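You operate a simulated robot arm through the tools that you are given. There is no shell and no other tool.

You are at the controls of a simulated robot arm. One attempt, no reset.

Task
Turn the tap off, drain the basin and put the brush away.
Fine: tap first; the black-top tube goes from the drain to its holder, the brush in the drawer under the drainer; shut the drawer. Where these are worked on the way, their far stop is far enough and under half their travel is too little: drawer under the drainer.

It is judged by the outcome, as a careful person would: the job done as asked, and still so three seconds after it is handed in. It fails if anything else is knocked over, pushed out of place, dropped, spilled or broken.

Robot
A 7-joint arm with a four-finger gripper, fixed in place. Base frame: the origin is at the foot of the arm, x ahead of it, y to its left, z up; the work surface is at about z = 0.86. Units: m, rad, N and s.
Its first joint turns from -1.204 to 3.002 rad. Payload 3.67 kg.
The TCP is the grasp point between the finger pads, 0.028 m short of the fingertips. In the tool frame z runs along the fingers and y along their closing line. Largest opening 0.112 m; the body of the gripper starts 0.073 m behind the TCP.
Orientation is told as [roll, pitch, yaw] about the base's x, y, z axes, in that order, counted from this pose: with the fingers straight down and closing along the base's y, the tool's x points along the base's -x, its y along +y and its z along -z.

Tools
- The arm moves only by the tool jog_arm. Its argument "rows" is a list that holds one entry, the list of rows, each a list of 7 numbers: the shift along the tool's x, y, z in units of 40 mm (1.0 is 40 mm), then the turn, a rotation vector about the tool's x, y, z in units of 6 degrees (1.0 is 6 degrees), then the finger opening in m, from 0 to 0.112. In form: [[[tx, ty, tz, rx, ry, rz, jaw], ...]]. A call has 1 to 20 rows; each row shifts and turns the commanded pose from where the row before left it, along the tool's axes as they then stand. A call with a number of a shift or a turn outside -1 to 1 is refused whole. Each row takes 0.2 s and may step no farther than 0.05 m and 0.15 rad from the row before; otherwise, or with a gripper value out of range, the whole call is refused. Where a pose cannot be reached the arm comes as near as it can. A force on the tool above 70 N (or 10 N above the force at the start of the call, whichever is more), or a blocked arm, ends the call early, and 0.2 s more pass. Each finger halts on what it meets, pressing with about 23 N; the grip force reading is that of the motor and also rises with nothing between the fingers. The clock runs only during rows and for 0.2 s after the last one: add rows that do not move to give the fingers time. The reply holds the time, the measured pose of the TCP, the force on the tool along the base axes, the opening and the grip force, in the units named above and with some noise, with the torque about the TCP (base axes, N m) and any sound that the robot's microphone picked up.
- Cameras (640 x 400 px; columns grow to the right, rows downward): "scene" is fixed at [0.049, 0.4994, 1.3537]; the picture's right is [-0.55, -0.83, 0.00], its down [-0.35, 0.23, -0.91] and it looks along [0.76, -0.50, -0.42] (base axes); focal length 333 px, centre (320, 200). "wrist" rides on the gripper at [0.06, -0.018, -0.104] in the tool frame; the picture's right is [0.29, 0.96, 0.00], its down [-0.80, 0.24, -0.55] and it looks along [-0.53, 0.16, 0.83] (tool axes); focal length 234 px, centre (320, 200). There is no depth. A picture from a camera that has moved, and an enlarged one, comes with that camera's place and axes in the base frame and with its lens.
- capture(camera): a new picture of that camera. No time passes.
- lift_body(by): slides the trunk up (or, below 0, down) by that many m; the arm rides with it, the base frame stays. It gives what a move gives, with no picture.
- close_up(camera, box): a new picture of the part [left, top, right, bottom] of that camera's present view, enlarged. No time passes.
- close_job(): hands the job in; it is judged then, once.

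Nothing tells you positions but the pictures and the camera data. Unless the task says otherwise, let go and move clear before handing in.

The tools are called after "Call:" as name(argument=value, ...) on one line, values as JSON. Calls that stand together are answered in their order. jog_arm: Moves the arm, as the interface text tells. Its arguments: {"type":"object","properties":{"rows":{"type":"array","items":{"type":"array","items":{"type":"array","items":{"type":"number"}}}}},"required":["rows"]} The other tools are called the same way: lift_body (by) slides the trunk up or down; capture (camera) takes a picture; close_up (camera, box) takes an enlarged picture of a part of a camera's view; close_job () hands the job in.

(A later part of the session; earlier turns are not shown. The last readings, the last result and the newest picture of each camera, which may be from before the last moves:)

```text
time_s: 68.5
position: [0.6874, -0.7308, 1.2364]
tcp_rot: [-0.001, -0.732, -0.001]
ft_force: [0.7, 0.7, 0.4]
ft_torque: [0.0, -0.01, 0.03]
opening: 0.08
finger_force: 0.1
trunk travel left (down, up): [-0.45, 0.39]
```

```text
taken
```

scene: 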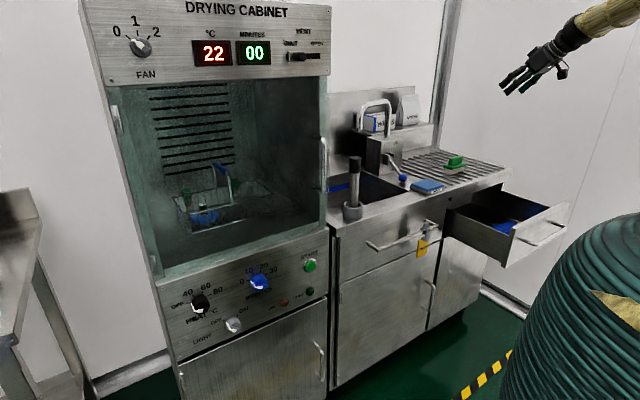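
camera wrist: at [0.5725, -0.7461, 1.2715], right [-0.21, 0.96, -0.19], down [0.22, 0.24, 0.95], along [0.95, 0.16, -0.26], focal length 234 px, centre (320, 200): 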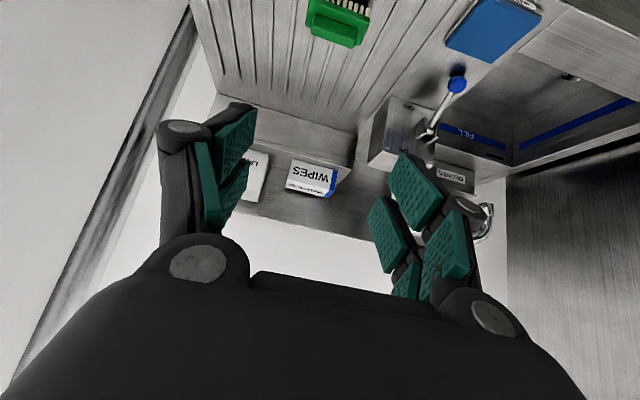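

The brush lies along y, with the grip block at about (0.86, −0.727), z≈0.90–0.93. I'll approach at this 42° tilt with the fingers closing along y, to grip the block by its ends.

Call:
jog_arm(rows=[[[0.294, 0.016, 0.889, 0, 0, 0, 0.08], [0.294, 0.016, 0.889, 0, 0, 0, 0.08], [0.294, 0.016, 0.889, 0, 0, 0, 0.08], [0.294, 0.016, 0.889, 0, 0, 0, 0.08], [0.294, 0.016, 0.889, 0, 0, 0, 0.08], [0.294, 0.016, 0.889, 0, 0, 0, 0.08], [0, 0, 0, 0, 0, 0, 0.08]]])

Call:
capture(camera="wrist")

Call:
close_up(camera="scene", box=[420, 100, 540, 200])

```text
time_s: 70.1
position: [0.775, -0.7241, 1.0334]
tcp_rot: [-0.002, -0.732, 0.001]
ft_force: [0.8, 0.5, -0.2]
ft_torque: [-0.02, 0.0, 0.03]
opening: 0.0802
finger_force: 0.0
trunk travel left (down, up): [-0.45, 0.39]
```

```text
taken
camera wrist: at [0.661, -0.7415, 1.0686], right [-0.21, 0.96, -0.19], down [0.22, 0.24, 0.94], along [0.95, 0.16, -0.27], focal length 234 px, centre (320, 200)
```

wrist: 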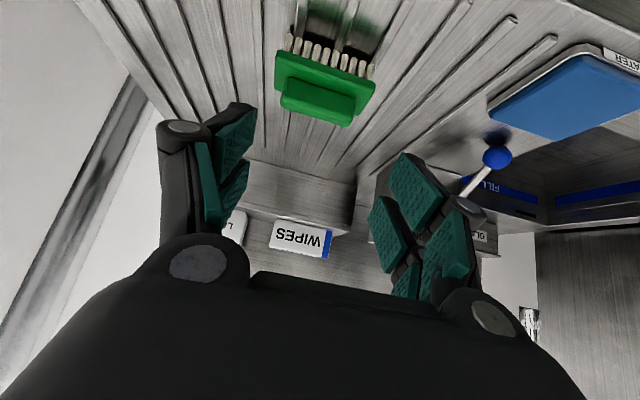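

```text
4.00 times, centred on (480, 150) of scene
camera zoom: at [0.049, 0.4994, 1.3537], right [-0.55, -0.83, 0.0], down [-0.35, 0.23, -0.91], along [0.76, -0.5, -0.42], focal length 1330 px, centre (-320, 400)
```

zoom: 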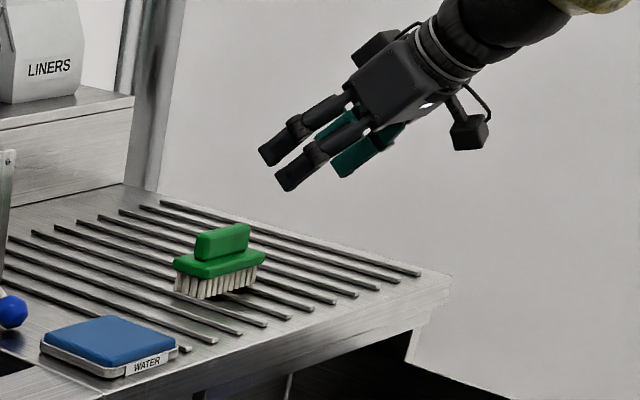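

Call:
close_up(camera="wrist", box=[260, 20, 390, 135])

Call:
close_up(camera="scene", box=[455, 150, 495, 180])

```text
3.48 times, centred on (325, 78) of wrist
camera zoom: at [0.661, -0.7415, 1.0686], right [-0.21, 0.96, -0.19], down [0.22, 0.24, 0.94], along [0.95, 0.16, -0.27], focal length 814 px, centre (303, 626)
```

zoom: 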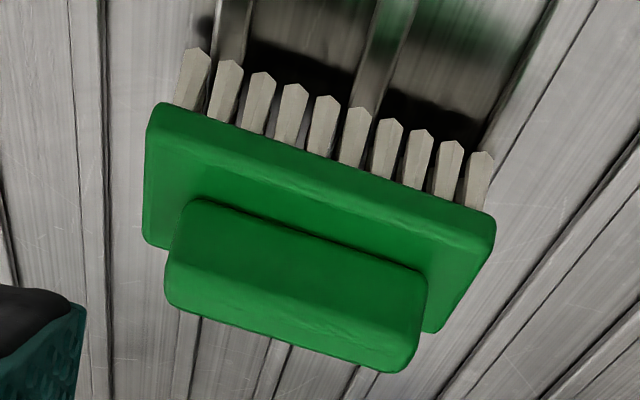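

```text
13.33 times, centred on (475, 165) of scene
camera zoom: at [0.049, 0.4994, 1.3537], right [-0.55, -0.83, 0.0], down [-0.35, 0.23, -0.91], along [0.76, -0.5, -0.42], focal length 4434 px, centre (-1747, 667)
```

zoom: 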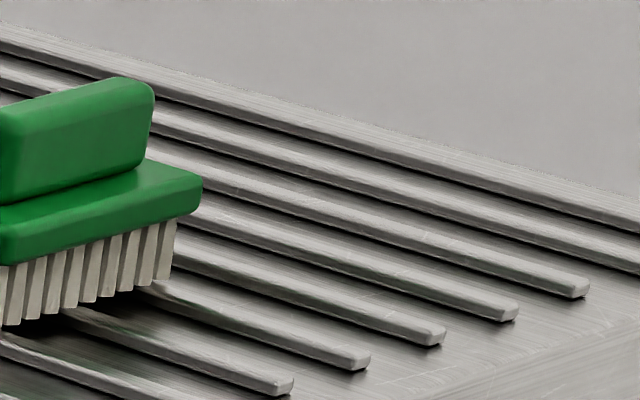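

The block measures about 72 mm long (y −0.764 to −0.692), z≈0.896–0.923, centred at x≈0.861. I'm opening to 95 mm and moving in part-way to check the fit.

Call:
jog_arm(rows=[[[0.15, -0.1, 0, 0, 0, 0, 0.095], [0.14, 0, 0.75, 0, 0, 0, 0.095], [0.14, 0, 0.75, 0, 0, 0, 0.095], [0, 0, 0.6, 0, 0, 0, 0.095], [0, 0, 0, 0, 0, 0, 0.095]]])

Call:
capture(camera="wrist")

Call:
close_up(camera="scene", box=[430, 130, 510, 190])

```text
time_s: 71.3
position: [0.8194, -0.7275, 0.9581]
tcp_rot: [0.0, -0.73, 0.0]
ft_force: [-0.8, -0.3, -0.3]
ft_torque: [0.02, -0.01, -0.01]
opening: 0.095
finger_force: 0.0
trunk travel left (down, up): [-0.45, 0.39]
```

```text
taken
camera wrist: at [0.7048, -0.7444, 0.993], right [-0.21, 0.96, -0.19], down [0.22, 0.24, 0.94], along [0.95, 0.16, -0.27], focal length 234 px, centre (320, 200)
```

wrist: 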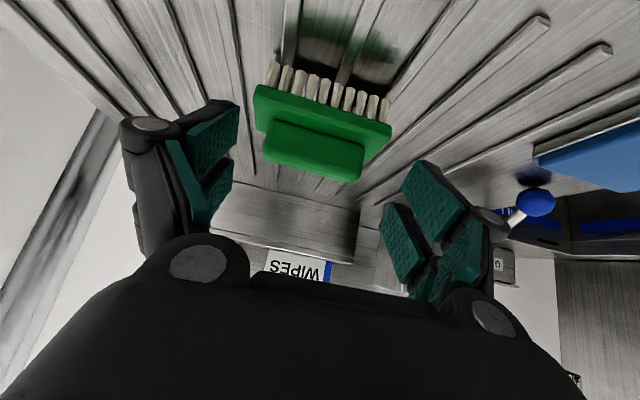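

```text
6.67 times, centred on (470, 160) of scene
camera zoom: at [0.049, 0.4994, 1.3537], right [-0.55, -0.83, 0.0], down [-0.35, 0.23, -0.91], along [0.76, -0.5, -0.42], focal length 2217 px, centre (-680, 467)
```

zoom: 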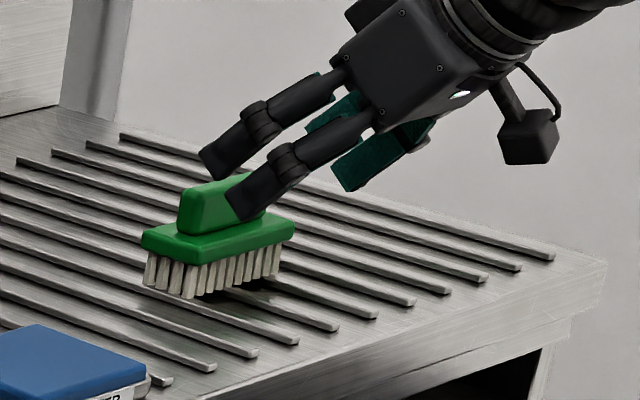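

The fingers turn out to be two-pronged and wider than stated, so I'll stay a little higher to clear the brush's plate and let the lower prongs grip the block. I'm moving the last few centimetres in.

Call:
jog_arm(rows=[[[-0.15, 0, 0.46, 0, 0, 0, 0.095], [-0.15, 0, 0.46, 0, 0, 0, 0.095], [0, 0, 0, 0, 0, 0, 0.095]]])

Call:
close_up(camera="wrist", box=[180, 60, 460, 240])

Call:
close_up(camera="scene", box=[430, 130, 510, 190])

```text
time_s: 72.1
position: [0.8537, -0.7297, 0.9386]
tcp_rot: [0.0, -0.731, 0.001]
ft_force: [0.2, 0.7, -0.1]
ft_torque: [-0.02, -0.01, 0.0]
opening: 0.0951
finger_force: 0.1
trunk travel left (down, up): [-0.45, 0.39]
```

```text
2.22 times, centred on (320, 150) of wrist
camera zoom: at [0.7393, -0.7455, 0.9731], right [-0.21, 0.96, -0.19], down [0.22, 0.24, 0.94], along [0.95, 0.16, -0.27], focal length 520 px, centre (320, 311)
```

zoom: 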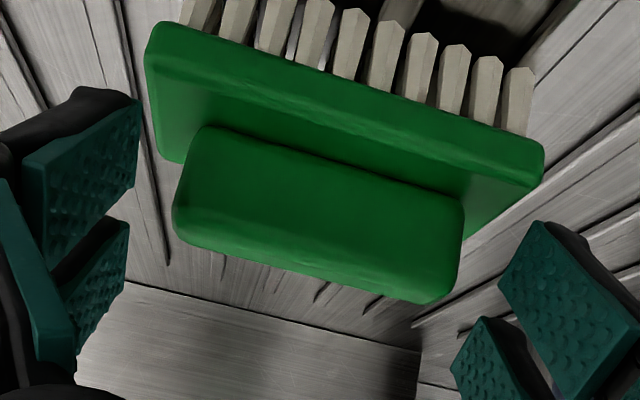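

```text
6.67 times, centred on (470, 160) of scene
camera zoom: at [0.049, 0.4994, 1.3537], right [-0.55, -0.83, 0.0], down [-0.35, 0.23, -0.91], along [0.76, -0.5, -0.42], focal length 2217 px, centre (-680, 467)
```

zoom: 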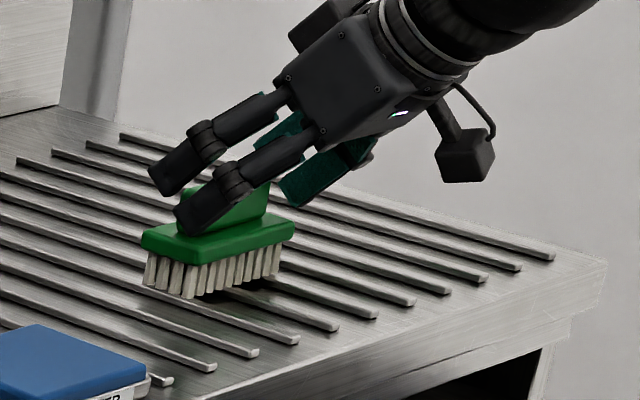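

I'm in position with the lower prongs level with the block's ends. Closing gently.

Call:
jog_arm(rows=[[[0, 0, 0, 0, 0, 0, 0.085], [0, 0, 0, 0, 0, 0, 0.078], [0, 0, 0, 0, 0, 0, 0.072], [0, 0, 0, 0, 0, 0, 0.066], [0, 0, 0, 0, 0, 0, 0.06], [0, 0, 0, 0, 0, 0, 0.05], [0, 0, 0, 0, 0, 0, 0.05]]])

Call:
close_up(camera="wrist", box=[180, 60, 460, 240])

Call:
close_up(camera="scene", box=[430, 130, 510, 190])

```text
time_s: 73.7
position: [0.8536, -0.7287, 0.9379]
tcp_rot: [0.001, -0.733, 0.0]
ft_force: [0.9, -0.1, 1.5]
ft_torque: [0.04, -0.08, -0.04]
opening: 0.0746
finger_force: 23.8
trunk travel left (down, up): [-0.45, 0.39]
```

```text
2.22 times, centred on (320, 150) of wrist
camera zoom: at [0.7394, -0.7457, 0.973], right [-0.21, 0.96, -0.19], down [0.22, 0.24, 0.94], along [0.95, 0.16, -0.27], focal length 520 px, centre (320, 311)
```

zoom: 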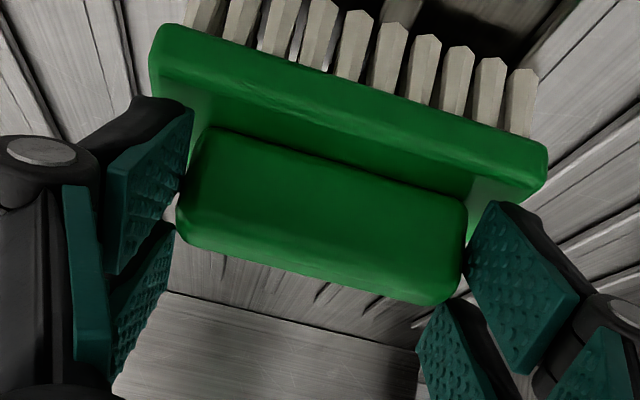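

```text
6.67 times, centred on (470, 160) of scene
camera zoom: at [0.049, 0.4994, 1.3537], right [-0.55, -0.83, 0.0], down [-0.35, 0.23, -0.91], along [0.76, -0.5, -0.42], focal length 2217 px, centre (-680, 467)
```

zoom: 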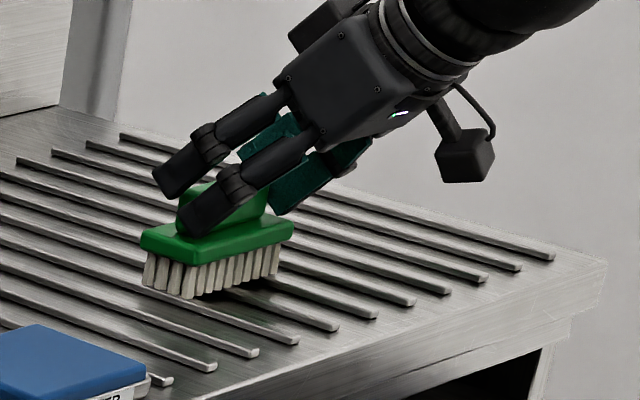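

Gripped at 74.6 mm, which matches the block length. I'm lifting a little to test the hold.

Call:
jog_arm(rows=[[[-0.167, 0, -0.186, 0, 0, 0, 0.05], [-0.334, 0, -0.372, 0, 0, 0, 0.05], [-0.334, 0, -0.372, 0, 0, 0, 0.05], [0, 0, 0, 0, 0, 0, 0.05]]])

Call:
close_up(camera="wrist", box=[180, 60, 460, 240])

Call:
close_up(camera="scene", box=[430, 120, 510, 180])

```text
time_s: 74.7
position: [0.8532, -0.7299, 0.986]
tcp_rot: [0.002, -0.728, 0.0]
ft_force: [0.5, -0.4, 0.0]
ft_torque: [-0.01, 0.0, 0.01]
opening: 0.05
finger_force: 0.1
trunk travel left (down, up): [-0.45, 0.39]
```

```text
2.22 times, centred on (320, 150) of wrist
camera zoom: at [0.7392, -0.7464, 1.0217], right [-0.21, 0.96, -0.19], down [0.22, 0.24, 0.94], along [0.95, 0.16, -0.27], focal length 520 px, centre (320, 311)
```

zoom: 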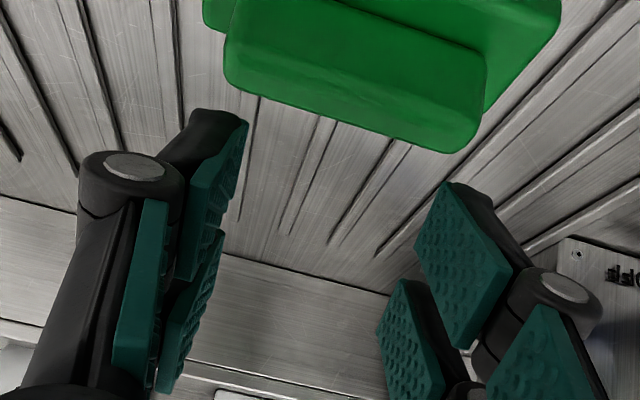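

```text
6.67 times, centred on (470, 150) of scene
camera zoom: at [0.049, 0.4994, 1.3537], right [-0.55, -0.83, 0.0], down [-0.35, 0.23, -0.91], along [0.76, -0.5, -0.42], focal length 2217 px, centre (-680, 533)
```

zoom: 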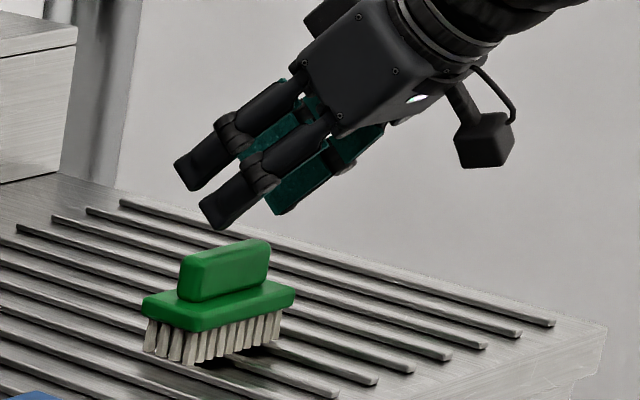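

The block slipped out because its ends are rounded and I only had the top edge; the brush stayed where it was, upright. I'll grip the plate's flat ends instead, at a smaller tilt. First I'll test whether the arm can hold less tilt here.

Call:
jog_arm(rows=[[[-0.334, 0, -0.372, 0, 0, 0, 0.08], [-0.334, 0, -0.372, 0, 0, 0, 0.112], [0, 0, 0, 0, 1, 0, 0.112], [0, 0, 0, 0, 0, 0, 0.112]]])

Call:
capture(camera="wrist")

Call:
capture(camera="scene")

```text
time_s: 75.7
position: [0.8533, -0.7279, 1.0271]
tcp_rot: [0.0, -0.625, 0.0]
ft_force: [-0.5, 0.9, -0.7]
ft_torque: [0.0, 0.01, -0.03]
opening: 0.112
finger_force: 0.0
trunk travel left (down, up): [-0.45, 0.39]
```

```text
taken
camera wrist: at [0.7431, -0.7459, 1.0742], right [-0.23, 0.96, -0.17], down [0.32, 0.24, 0.92], along [0.92, 0.16, -0.36], focal length 234 px, centre (320, 200)
```

wrist: 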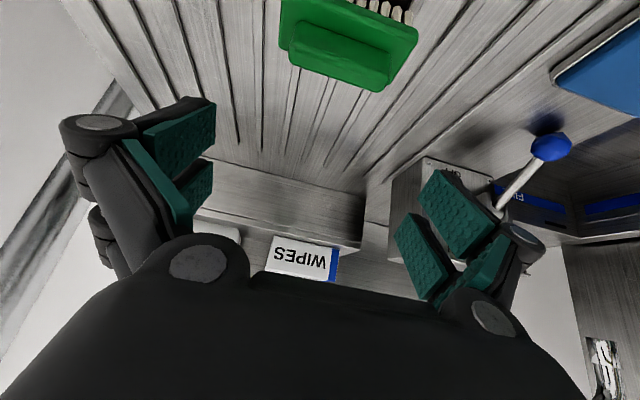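

```text
taken
```

scene: 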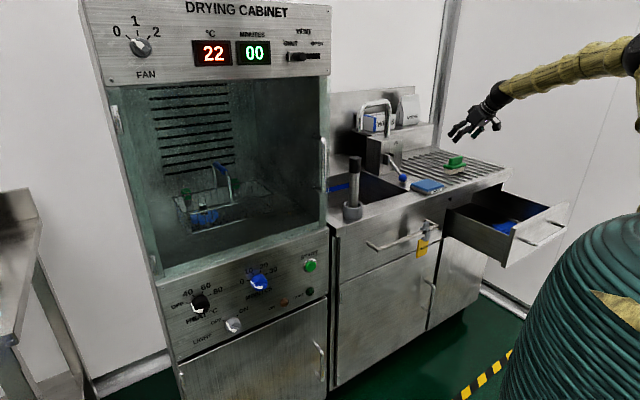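

Tilt 36° is fine with reach to spare, so I'll try less.

Call:
jog_arm(rows=[[[0, 0, 0, 0, 1, 0, 0.112], [0, 0, 0, 0, 0, 0, 0.112]]])

Call:
jog_arm(rows=[[[0, 0, 0, 0, 1, 0, 0.112], [0, 0, 0, 0, 0, 0, 0.112]]])

Call:
capture(camera="wrist")

```text
time_s: 76.3
position: [0.8535, -0.7296, 1.0271]
tcp_rot: [-0.001, -0.521, -0.002]
ft_force: [0.0, 0.7, -0.6]
ft_torque: [-0.02, -0.02, 0.03]
opening: 0.112
finger_force: 0.0
trunk travel left (down, up): [-0.45, 0.39]
```

```text
time_s: 76.9
position: [0.8539, -0.7288, 1.0273]
tcp_rot: [0.001, -0.416, -0.001]
ft_force: [-0.8, 0.2, -0.3]
ft_torque: [0.01, -0.01, -0.03]
opening: 0.1121
finger_force: 0.0
trunk travel left (down, up): [-0.45, 0.39]
```

```text
taken
camera wrist: at [0.7555, -0.7456, 1.0963], right [-0.26, 0.96, -0.12], down [0.51, 0.24, 0.83], along [0.82, 0.16, -0.55], focal length 234 px, centre (320, 200)
```

wrist: 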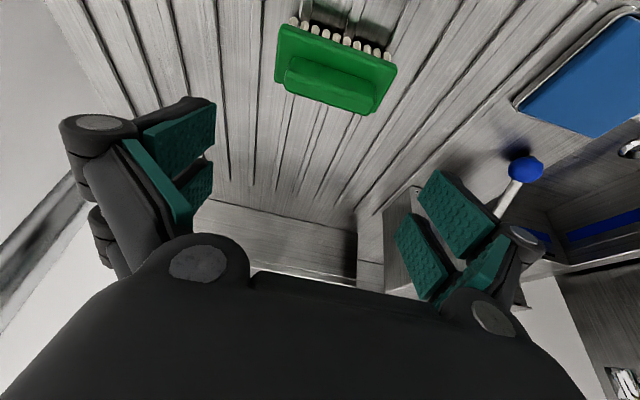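

The arm holds a 24° tilt here easily. I'll measure the brush again from this pose before going down around the plate's ends.

Call:
close_up(camera="wrist", box=[260, 10, 420, 120])

```text
3.64 times, centred on (340, 65) of wrist
camera zoom: at [0.7555, -0.7456, 1.0963], right [-0.26, 0.96, -0.12], down [0.51, 0.24, 0.83], along [0.82, 0.16, -0.55], focal length 852 px, centre (247, 691)
```

zoom: 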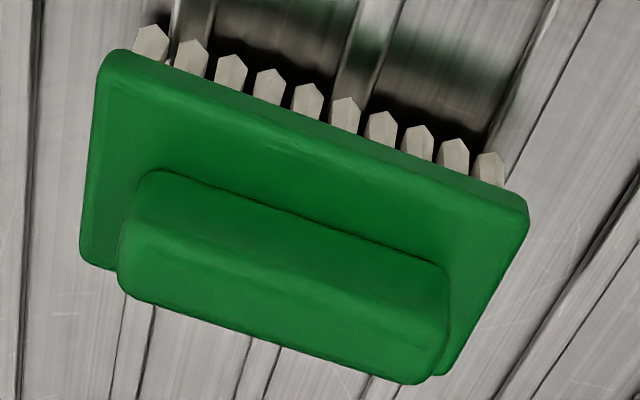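

The plate spans y −0.777 to −0.681 and x 0.841 to 0.885, centred exactly under the gripper. I'm descending straight down with the fingers fully open, stopping partway to check clearance.

Call:
jog_arm(rows=[[[0.3, 0, 0.68, 0, 0, 0, 0.112], [0.3, 0, 0.68, 0, 0, 0, 0.112], [0.2, 0, 0.5, 0, 0, 0, 0.112], [0, 0, 0, 0, 0, 0, 0.112]]])

Call:
capture(camera="wrist")

Call:
close_up(camera="scene", box=[430, 130, 510, 190])

```text
time_s: 77.9
position: [0.856, -0.7282, 0.9465]
tcp_rot: [0.001, -0.417, -0.001]
ft_force: [0.0, -0.2, 0.1]
ft_torque: [-0.05, -0.01, -0.04]
opening: 0.1119
finger_force: 0.1
trunk travel left (down, up): [-0.45, 0.39]
```

```text
taken
camera wrist: at [0.7581, -0.7446, 1.0145], right [-0.26, 0.96, -0.12], down [0.5, 0.24, 0.83], along [0.82, 0.16, -0.55], focal length 234 px, centre (320, 200)
```

wrist: 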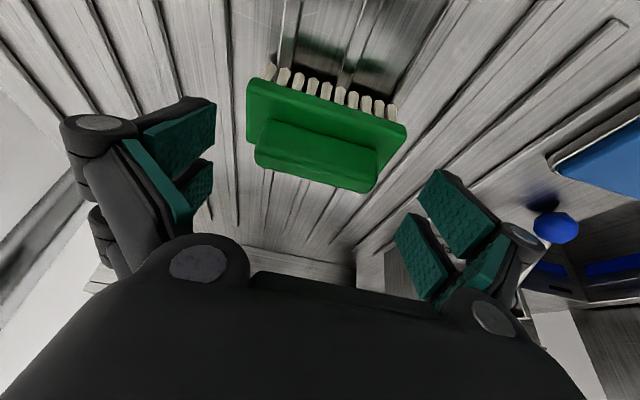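

```text
6.67 times, centred on (470, 160) of scene
camera zoom: at [0.049, 0.4994, 1.3537], right [-0.55, -0.83, 0.0], down [-0.35, 0.23, -0.91], along [0.76, -0.5, -0.42], focal length 2217 px, centre (-680, 467)
```

zoom: 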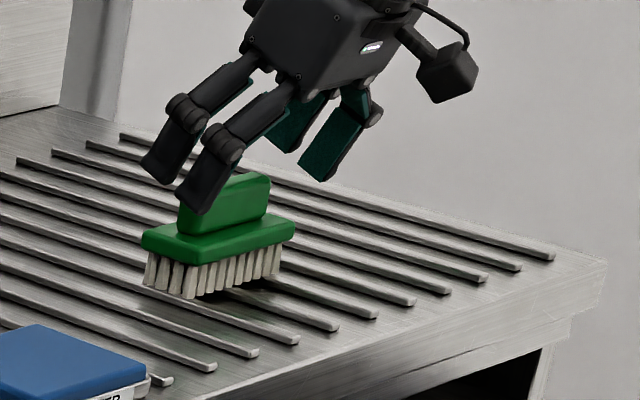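

Call:
jog_arm(rows=[[[0.2, 0, 0.45, 0, 0, 0, 0.112], [0.15, 0, 0.35, 0, 0, 0, 0.112], [0.06, 0, 0.12, 0, 0, 0, 0.112], [0, 0, 0, 0, 0, 0, 0.112]]])

Call:
capture(camera="wrist")

Call:
close_up(camera="scene", box=[430, 130, 510, 190])

```text
time_s: 78.9
position: [0.8546, -0.7288, 0.9067]
tcp_rot: [-0.001, -0.418, 0.001]
ft_force: [-0.2, 0.2, 0.1]
ft_torque: [-0.01, 0.01, -0.03]
opening: 0.1122
finger_force: 0.0
trunk travel left (down, up): [-0.45, 0.39]
```

```text
taken
camera wrist: at [0.7575, -0.7454, 0.9744], right [-0.26, 0.96, -0.12], down [0.5, 0.24, 0.83], along [0.82, 0.16, -0.55], focal length 234 px, centre (320, 200)
```

wrist: 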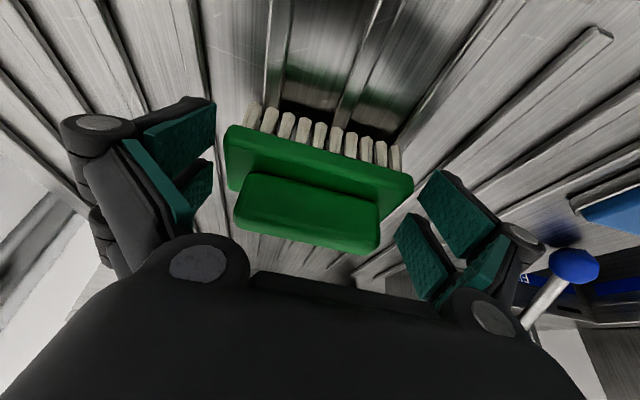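

```text
6.67 times, centred on (470, 160) of scene
camera zoom: at [0.049, 0.4994, 1.3537], right [-0.55, -0.83, 0.0], down [-0.35, 0.23, -0.91], along [0.76, -0.5, -0.42], focal length 2217 px, centre (-680, 467)
```

zoom: 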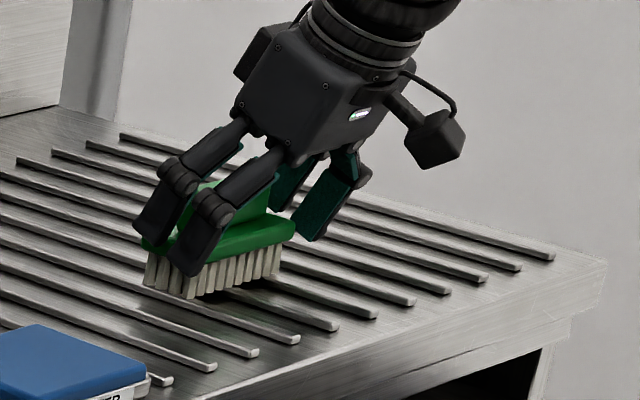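

The prongs now sit outside the plate's ends at plate level with no contact. Closing.

Call:
jog_arm(rows=[[[0, 0, 0, 0, 0, 0, 0.105], [0, 0, 0, 0, 0, 0, 0.1], [0, 0, 0, 0, 0, 0, 0.094], [0, 0, 0, 0, 0, 0, 0.085], [0, 0, 0, 0, 0, 0, 0.075], [0, 0, 0, 0, 0, 0, 0.075]]])

Call:
capture(camera="wrist")

Call:
close_up(camera="scene", box=[430, 130, 510, 190])

```text
time_s: 80.3
position: [0.8556, -0.7297, 0.9063]
tcp_rot: [0.0, -0.416, 0.0]
ft_force: [-0.2, -1.5, 2.1]
ft_torque: [-0.12, 0.02, -0.02]
opening: 0.0995
finger_force: 23.2
trunk travel left (down, up): [-0.45, 0.39]
```

```text
taken
camera wrist: at [0.7574, -0.7454, 0.9747], right [-0.26, 0.96, -0.12], down [0.5, 0.24, 0.83], along [0.82, 0.16, -0.55], focal length 234 px, centre (320, 200)
```

wrist: 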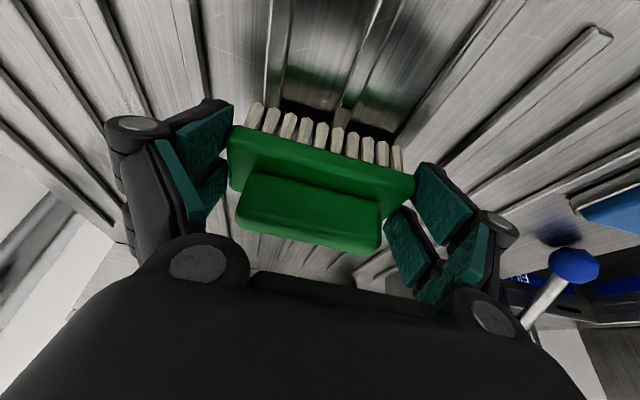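

```text
6.67 times, centred on (470, 160) of scene
camera zoom: at [0.049, 0.4994, 1.3537], right [-0.55, -0.83, 0.0], down [-0.35, 0.23, -0.91], along [0.76, -0.5, -0.42], focal length 2217 px, centre (-680, 467)
```

zoom: 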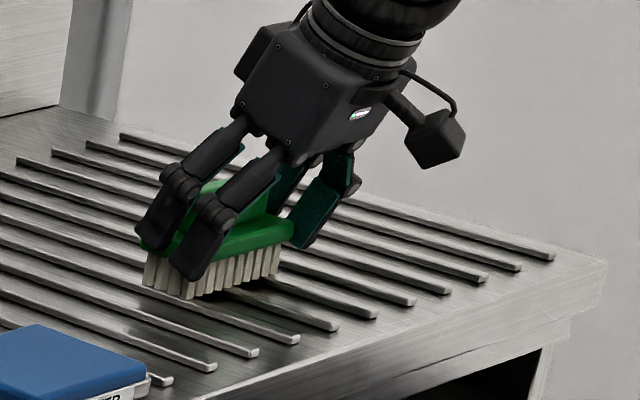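

Gripped at 99.5 mm across the plate. A gentle test lift:

Call:
jog_arm(rows=[[[-0.05, 0, -0.115, 0, 0, 0, 0.075], [-0.1, 0, -0.23, 0, 0, 0, 0.075], [-0.1, 0, -0.23, 0, 0, 0, 0.075], [-0.1, 0, -0.23, 0, 0, 0, 0.075], [0, 0, 0, 0, 0, 0, 0.075]]])

Call:
capture(camera="wrist")

Call:
close_up(camera="scene", box=[430, 120, 510, 180])

```text
time_s: 81.5
position: [0.8536, -0.7287, 0.9401]
tcp_rot: [-0.001, -0.416, -0.001]
ft_force: [0.1, -0.4, -1.1]
ft_torque: [-0.02, 0.0, 0.01]
opening: 0.0995
finger_force: 23.0
trunk travel left (down, up): [-0.45, 0.39]
```

```text
taken
camera wrist: at [0.7566, -0.746, 1.0088], right [-0.26, 0.96, -0.12], down [0.51, 0.24, 0.83], along [0.82, 0.16, -0.55], focal length 234 px, centre (320, 200)
```

wrist: 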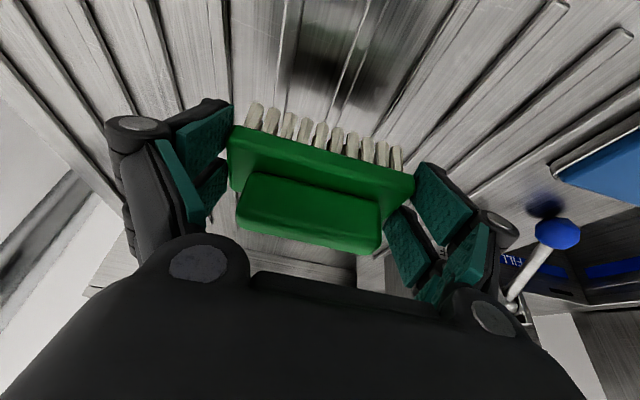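

```text
6.67 times, centred on (470, 150) of scene
camera zoom: at [0.049, 0.4994, 1.3537], right [-0.55, -0.83, 0.0], down [-0.35, 0.23, -0.91], along [0.76, -0.5, -0.42], focal length 2217 px, centre (-680, 533)
```

zoom: 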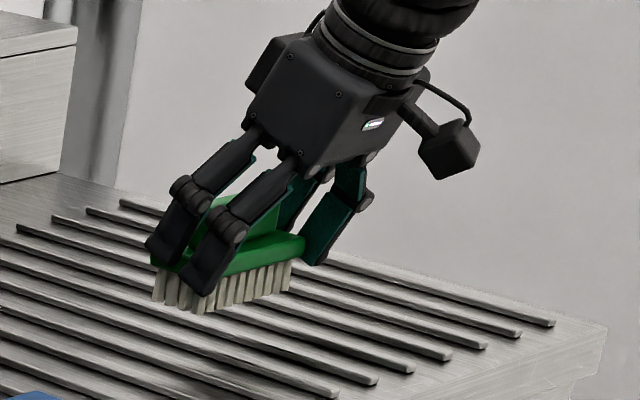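

The brush is held level and firm. I'm lifting it clear and carrying it over the open drawer, then I'll look inside before lowering.

Call:
jog_arm(rows=[[[-0.38, 0, -0.86, 0, 0, 0, 0.075], [-0.38, 0, -0.86, 0, 0, 0, 0.075], [-0.38, 0, -0.86, 0, 0, 0, 0.075], [0.7, 0.1, -0.31, 0, 0, 0, 0.075], [0.8, 0.15, -0.355, 0, 0, 0, 0.075], [0.8, 0.15, -0.355, 0, 0, 0, 0.075], [0.8, 0.15, -0.355, 0, 0, 0, 0.075], [0.8, 0.15, -0.355, 0, 0, 0, 0.075], [0.6, 0, -0.265, 0, 0, 0, 0.075], [0, 0, 0, 0, 0, 0, 0.075]]])

Call:
capture(camera="wrist")

Call:
close_up(camera="scene", box=[420, 110, 580, 270])

```text
time_s: 83.7
position: [0.6563, -0.7018, 1.0531]
tcp_rot: [0.002, -0.417, -0.001]
ft_force: [-0.1, -0.9, -1.2]
ft_torque: [0.01, 0.0, 0.01]
opening: 0.0995
finger_force: 23.5
trunk travel left (down, up): [-0.45, 0.39]
```

```text
taken
camera wrist: at [0.5586, -0.7189, 1.1219], right [-0.26, 0.96, -0.12], down [0.5, 0.24, 0.83], along [0.82, 0.16, -0.55], focal length 234 px, centre (320, 200)
```

wrist: 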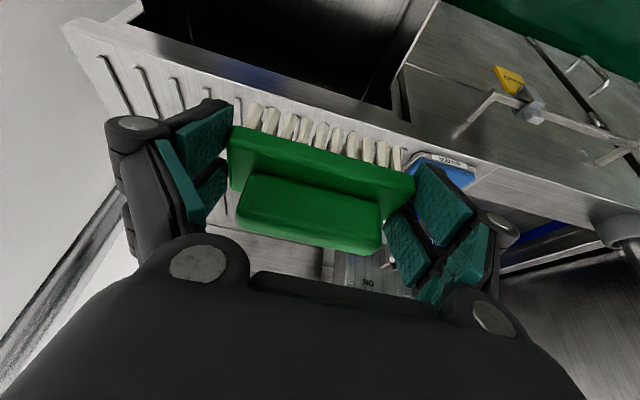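

```text
2.50 times, centred on (500, 190) of scene
camera zoom: at [0.049, 0.4994, 1.3537], right [-0.55, -0.83, 0.0], down [-0.35, 0.23, -0.91], along [0.76, -0.5, -0.42], focal length 831 px, centre (-130, 225)
```

zoom: 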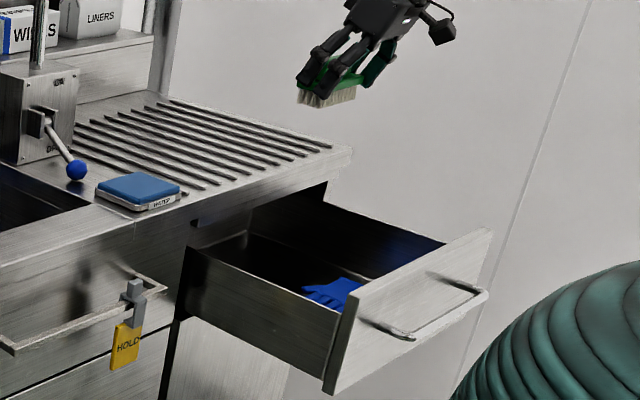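

From this view the drawer interior is about x 0.515–0.87, y −0.58 to −0.92, floor z≈0.658, with a glove in the front-right part. I'll set the brush in the empty left part at about (0.687, −0.69), using the trunk for the first part of the descent.

Call:
jog_arm(rows=[[[-0.55, 0.3, 0.24, 0, 0, 0, 0.075], [0, 0, 0, 0, 0, 0, 0.075]]])

Call:
lift_body(by=-0.15)

Call:
capture(camera="wrist")

Call:
close_up(camera="scene", box=[420, 110, 580, 270])

```text
time_s: 84.3
position: [0.6795, -0.6896, 1.0541]
tcp_rot: [-0.001, -0.416, 0.0]
ft_force: [-0.5, -0.1, -1.1]
ft_torque: [-0.02, 0.02, -0.01]
opening: 0.0995
finger_force: 22.7
trunk travel left (down, up): [-0.45, 0.39]
```

```text
time_s: 86.1
position: [0.6783, -0.6881, 0.904]
tcp_rot: [0.0, -0.417, -0.001]
ft_force: [-0.7, 0.6, -1.3]
ft_torque: [-0.03, 0.05, -0.02]
opening: 0.0993
finger_force: 22.9
trunk travel left (down, up): [-0.3, 0.54]
```

```text
taken
camera wrist: at [0.5824, -0.7052, 0.9728], right [-0.26, 0.96, -0.12], down [0.5, 0.24, 0.83], along [0.82, 0.16, -0.55], focal length 234 px, centre (320, 200)
```

wrist: 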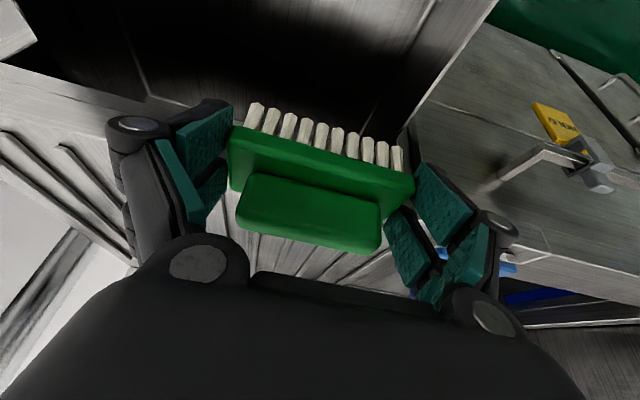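

```text
2.50 times, centred on (500, 190) of scene
camera zoom: at [0.049, 0.4994, 1.3537], right [-0.55, -0.83, 0.0], down [-0.35, 0.23, -0.91], along [0.76, -0.5, -0.42], focal length 831 px, centre (-130, 225)
```

zoom: 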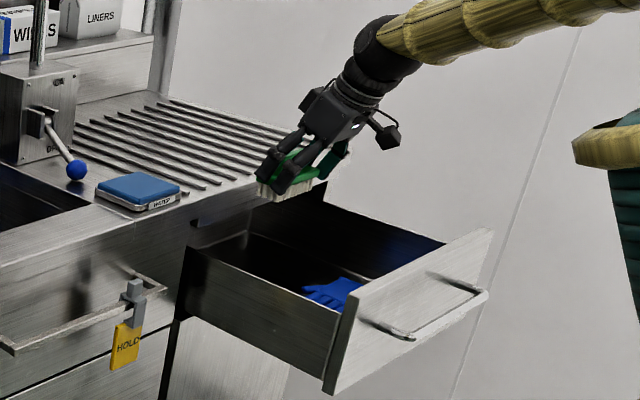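

Call:
close_up(camera="wrist", box=[100, 0, 520, 260])

Call:
close_up(camera="scene", box=[450, 150, 550, 250])

```text
1.52 times, centred on (310, 130) of wrist
camera zoom: at [0.5824, -0.7052, 0.9728], right [-0.26, 0.96, -0.12], down [0.5, 0.24, 0.83], along [0.82, 0.16, -0.55], focal length 357 px, centre (335, 307)
```

zoom: 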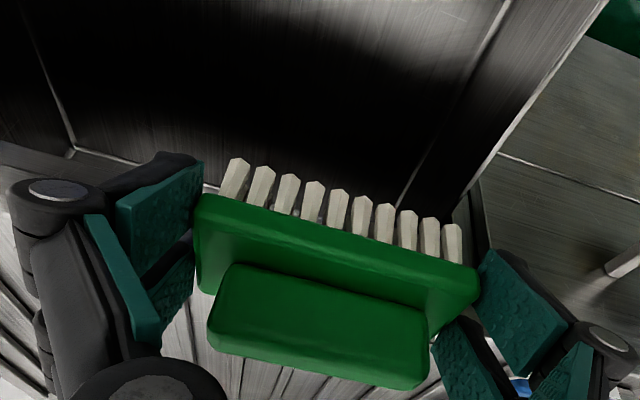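

```text
4.00 times, centred on (500, 200) of scene
camera zoom: at [0.049, 0.4994, 1.3537], right [-0.55, -0.83, 0.0], down [-0.35, 0.23, -0.91], along [0.76, -0.5, -0.42], focal length 1330 px, centre (-400, 200)
```

zoom: 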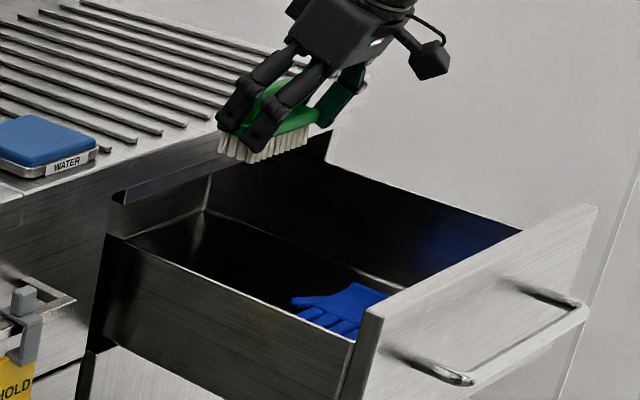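

The left wall is at y≈−0.60, so I'll shift slightly right to give the knuckles room while staying clear of the glove, then start lowering.

Call:
jog_arm(rows=[[[-0.22, -0.6, 0.1, 0, 0, 0, 0.075], [0.323, 0, 0.732, 0, 0, 0, 0.075], [0.323, 0, 0.732, 0, 0, 0, 0.075], [0.323, 0, 0.732, 0, 0, 0, 0.075], [0, 0, 0, 0, 0, 0, 0.075]]])

Call:
capture(camera="wrist")

Call:
close_up(camera="scene", box=[450, 150, 550, 250])

```text
time_s: 87.3
position: [0.6891, -0.7135, 0.808]
tcp_rot: [-0.002, -0.416, -0.001]
ft_force: [-0.1, -0.2, -0.9]
ft_torque: [0.0, 0.03, 0.05]
opening: 0.0995
finger_force: 22.5
trunk travel left (down, up): [-0.3, 0.54]
```

```text
taken
camera wrist: at [0.5917, -0.7294, 0.8766], right [-0.26, 0.96, -0.12], down [0.5, 0.24, 0.83], along [0.82, 0.16, -0.55], focal length 234 px, centre (320, 200)
```

wrist: 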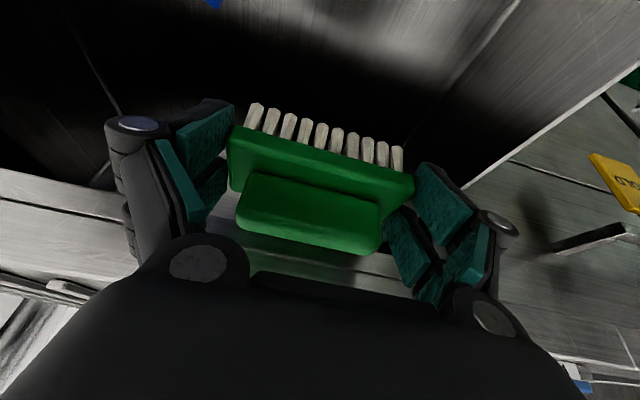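

```text
4.00 times, centred on (500, 200) of scene
camera zoom: at [0.049, 0.4994, 1.3537], right [-0.55, -0.83, 0.0], down [-0.35, 0.23, -0.91], along [0.76, -0.5, -0.42], focal length 1330 px, centre (-400, 200)
```

zoom: 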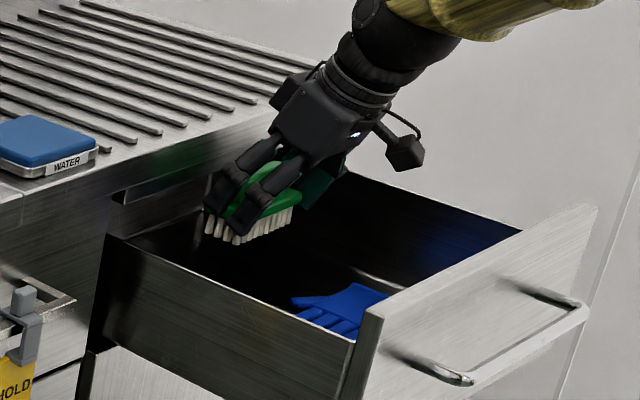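

Call:
jog_arm(rows=[[[0.323, 0, 0.732, 0, 0, 0, 0.075], [0.323, 0, 0.732, 0, 0, 0, 0.075], [0, 0, 0, 0, 0, 0, 0.075]]])

Call:
capture(camera="wrist")

Call:
close_up(camera="scene", box=[450, 150, 550, 250])

```text
time_s: 88.1
position: [0.6908, -0.7128, 0.7435]
tcp_rot: [-0.002, -0.418, 0.0]
ft_force: [0.1, 0.0, -1.7]
ft_torque: [0.01, -0.01, 0.01]
opening: 0.0992
finger_force: 23.1
trunk travel left (down, up): [-0.3, 0.54]
```

```text
taken
camera wrist: at [0.593, -0.7291, 0.8117], right [-0.26, 0.96, -0.12], down [0.5, 0.24, 0.83], along [0.82, 0.16, -0.55], focal length 234 px, centre (320, 200)
```

wrist: 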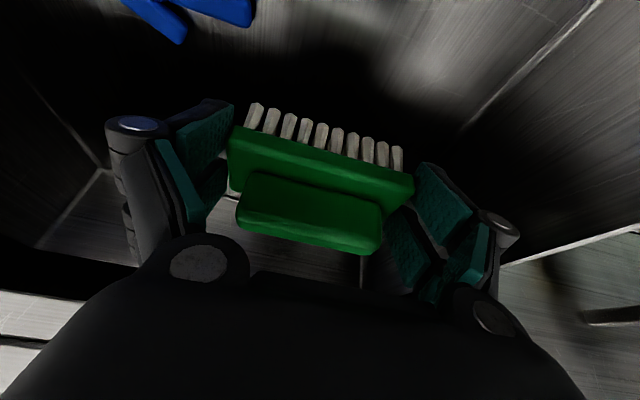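

```text
4.00 times, centred on (500, 200) of scene
camera zoom: at [0.049, 0.4994, 1.3537], right [-0.55, -0.83, 0.0], down [-0.35, 0.23, -0.91], along [0.76, -0.5, -0.42], focal length 1330 px, centre (-400, 200)
```

zoom: 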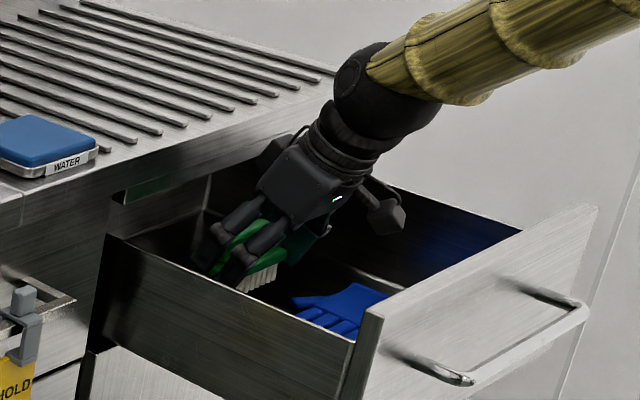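

Call:
jog_arm(rows=[[[0.121, 0, 0.2745, 0, 0, 0, 0.075], [0.121, 0, 0.2745, 0, 0, 0, 0.075], [0, 0, 0, 0, 0, 0, 0.075]]])

Call:
jog_arm(rows=[[[0.08, 0, 0.183, 0, 0, 0, 0.075], [0, 0, 0, 0, 0, 0, 0.075]]])

Call:
close_up(camera="scene", box=[450, 150, 550, 250])

Call:
capture(camera="wrist")

```text
time_s: 88.9
position: [0.6904, -0.7141, 0.7193]
tcp_rot: [0.0, -0.418, 0.002]
ft_force: [0.0, 0.4, -1.6]
ft_torque: [-0.01, 0.0, 0.0]
opening: 0.0995
finger_force: 23.3
trunk travel left (down, up): [-0.3, 0.54]
```

```text
time_s: 89.5
position: [0.6907, -0.7133, 0.7114]
tcp_rot: [0.0, -0.417, 0.001]
ft_force: [0.2, 1.0, -1.1]
ft_torque: [0.01, -0.01, 0.0]
opening: 0.0992
finger_force: 23.5
trunk travel left (down, up): [-0.3, 0.54]
```

```text
4.00 times, centred on (500, 200) of scene
camera zoom: at [0.049, 0.4994, 1.3537], right [-0.55, -0.83, 0.0], down [-0.35, 0.23, -0.91], along [0.76, -0.5, -0.42], focal length 1330 px, centre (-400, 200)
```

zoom: 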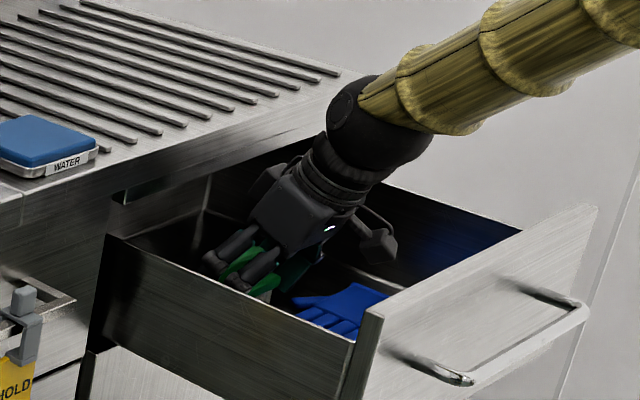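

```text
taken
camera wrist: at [0.593, -0.7294, 0.7808], right [-0.26, 0.96, -0.12], down [0.5, 0.24, 0.83], along [0.82, 0.16, -0.55], focal length 234 px, centre (320, 200)
```

wrist: 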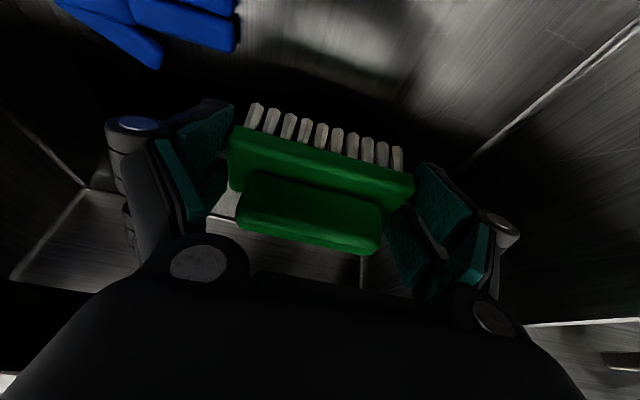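

Call:
jog_arm(rows=[[[0.061, 0, 0.137, 0, 0, 0, 0.075], [0, 0, 0, 0, 0, 0, 0.075]]])

Call:
jog_arm(rows=[[[0.04, 0, 0.092, 0, 0, 0, 0.075], [0, 0, 0, 0, 0, 0, 0.075]]])

Call:
jog_arm(rows=[[[0.03, 0, 0.069, 0, 0, 0, 0.075], [0, 0, 0, 0, 0, 0, 0.075]]])

```text
time_s: 90.1
position: [0.6907, -0.7133, 0.7068]
tcp_rot: [-0.001, -0.418, 0.001]
ft_force: [-0.7, -0.6, -1.0]
ft_torque: [0.0, -0.01, -0.03]
opening: 0.0997
finger_force: 23.2
trunk travel left (down, up): [-0.3, 0.54]
```

```text
time_s: 90.7
position: [0.6907, -0.7128, 0.701]
tcp_rot: [-0.001, -0.418, 0.0]
ft_force: [0.6, -1.5, -0.4]
ft_torque: [0.02, 0.03, -0.02]
opening: 0.0996
finger_force: 23.1
trunk travel left (down, up): [-0.3, 0.54]
```

```text
time_s: 91.3
position: [0.6911, -0.7123, 0.6994]
tcp_rot: [-0.001, -0.418, 0.0]
ft_force: [-0.6, 0.6, -1.3]
ft_torque: [0.01, 0.0, 0.0]
opening: 0.0998
finger_force: 23.1
trunk travel left (down, up): [-0.3, 0.54]
```

Call:
jog_arm(rows=[[[0.04, 0, 0.092, 0, 0, 0, 0.075], [0, 0, 0, 0, 0, 0, 0.075]]])

Call:
jog_arm(rows=[[[0.03, 0, 0.069, 0, 0, 0, 0.075], [0, 0, 0, 0, 0, 0, 0.075]]])

Call:
close_up(camera="scene", box=[465, 180, 525, 230])

Call:
capture(camera="wrist")

```text
time_s: 91.9
position: [0.6894, -0.712, 0.6947]
tcp_rot: [0.001, -0.417, 0.0]
ft_force: [0.2, 0.1, -1.2]
ft_torque: [0.0, 0.02, 0.0]
opening: 0.0996
finger_force: 22.8
trunk travel left (down, up): [-0.3, 0.54]
```

```text
time_s: 92.5
position: [0.6891, -0.7122, 0.6924]
tcp_rot: [-0.001, -0.416, 0.0]
ft_force: [-0.9, 0.0, -0.9]
ft_torque: [0.03, 0.03, 0.0]
opening: 0.0996
finger_force: 22.8
trunk travel left (down, up): [-0.3, 0.54]
```

```text
8.00 times, centred on (495, 205) of scene
camera zoom: at [0.049, 0.4994, 1.3537], right [-0.55, -0.83, 0.0], down [-0.35, 0.23, -0.91], along [0.76, -0.5, -0.42], focal length 2661 px, centre (-1080, 160)
```

zoom: 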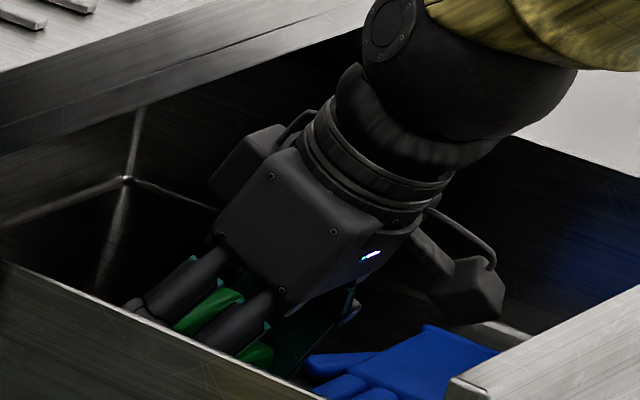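

```text
taken
camera wrist: at [0.5923, -0.7287, 0.7604], right [-0.26, 0.96, -0.12], down [0.5, 0.24, 0.83], along [0.82, 0.16, -0.55], focal length 234 px, centre (320, 200)
```

wrist: 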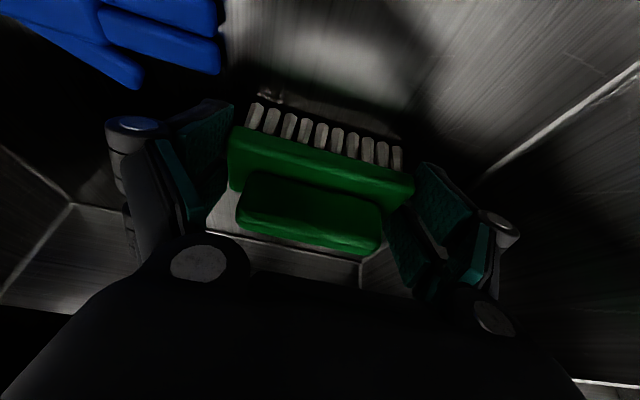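

Call:
jog_arm(rows=[[[0.03, 0, 0.069, 0, 0, 0, 0.075], [0, 0, 0, 0, 0, 0, 0.075]]])

Call:
jog_arm(rows=[[[0.03, 0, 0.069, 0, 0, 0, 0.075], [0, 0, 0, 0, 0, 0, 0.075]]])

Call:
close_up(camera="wrist", box=[180, 60, 460, 260])

```text
time_s: 93.1
position: [0.6891, -0.7118, 0.6893]
tcp_rot: [0.0, -0.417, 0.001]
ft_force: [0.1, -0.5, 0.8]
ft_torque: [0.05, -0.02, 0.0]
opening: 0.0996
finger_force: 22.7
trunk travel left (down, up): [-0.3, 0.54]
```

```text
time_s: 93.7
position: [0.6896, -0.7119, 0.6884]
tcp_rot: [-0.002, -0.419, 0.001]
ft_force: [2.7, -4.0, 12.0]
ft_torque: [-0.09, -0.1, -0.01]
opening: 0.0998
finger_force: 23.2
trunk travel left (down, up): [-0.3, 0.54]
```

```text
2.00 times, centred on (320, 160) of wrist
camera zoom: at [0.5921, -0.7286, 0.7561], right [-0.26, 0.96, -0.12], down [0.5, 0.24, 0.83], along [0.82, 0.16, -0.54], focal length 468 px, centre (320, 280)
```

zoom: 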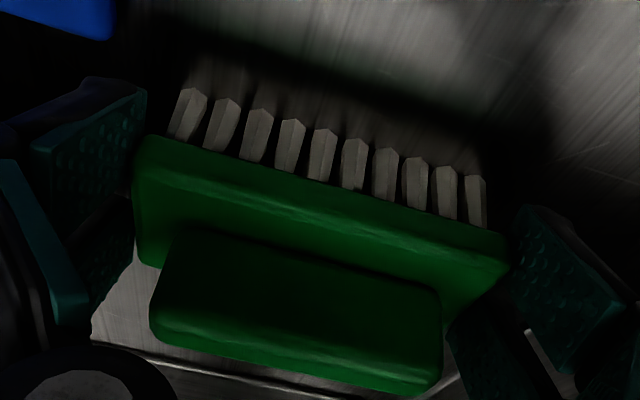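

The brush is on the drawer floor (12 N). I'm easing off a millimetre, releasing, and checking.

Call:
jog_arm(rows=[[[-0.01, 0, -0.023, 0, 0, 0, 0.075], [0, 0, 0, 0, 0, 0, 0.1], [0, 0, 0, 0, 0, 0, 0.104], [0, 0, 0, 0, 0, 0, 0.108], [0, 0, 0, 0, 0, 0, 0.11], [0, 0, 0, 0, 0, 0, 0.11]]])

Call:
capture(camera="wrist")

```text
time_s: 95.1
position: [0.69, -0.7125, 0.6865]
tcp_rot: [-0.001, -0.419, -0.001]
ft_force: [0.2, 0.4, 1.1]
ft_torque: [-0.02, 0.03, -0.02]
opening: 0.11
finger_force: 0.0
trunk travel left (down, up): [-0.3, 0.54]
```

```text
taken
camera wrist: at [0.5925, -0.729, 0.7555], right [-0.26, 0.96, -0.12], down [0.5, 0.24, 0.83], along [0.82, 0.16, -0.55], focal length 234 px, centre (320, 200)
```

wrist: 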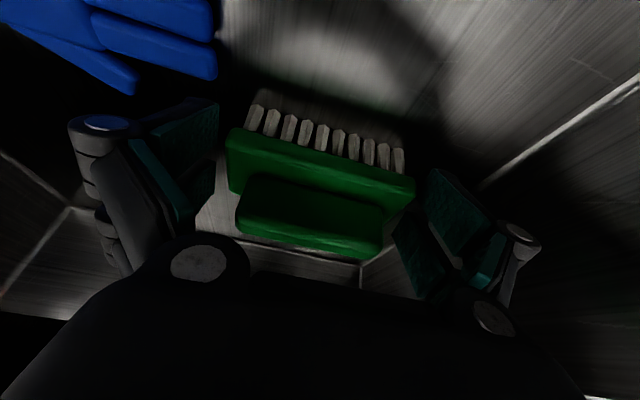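

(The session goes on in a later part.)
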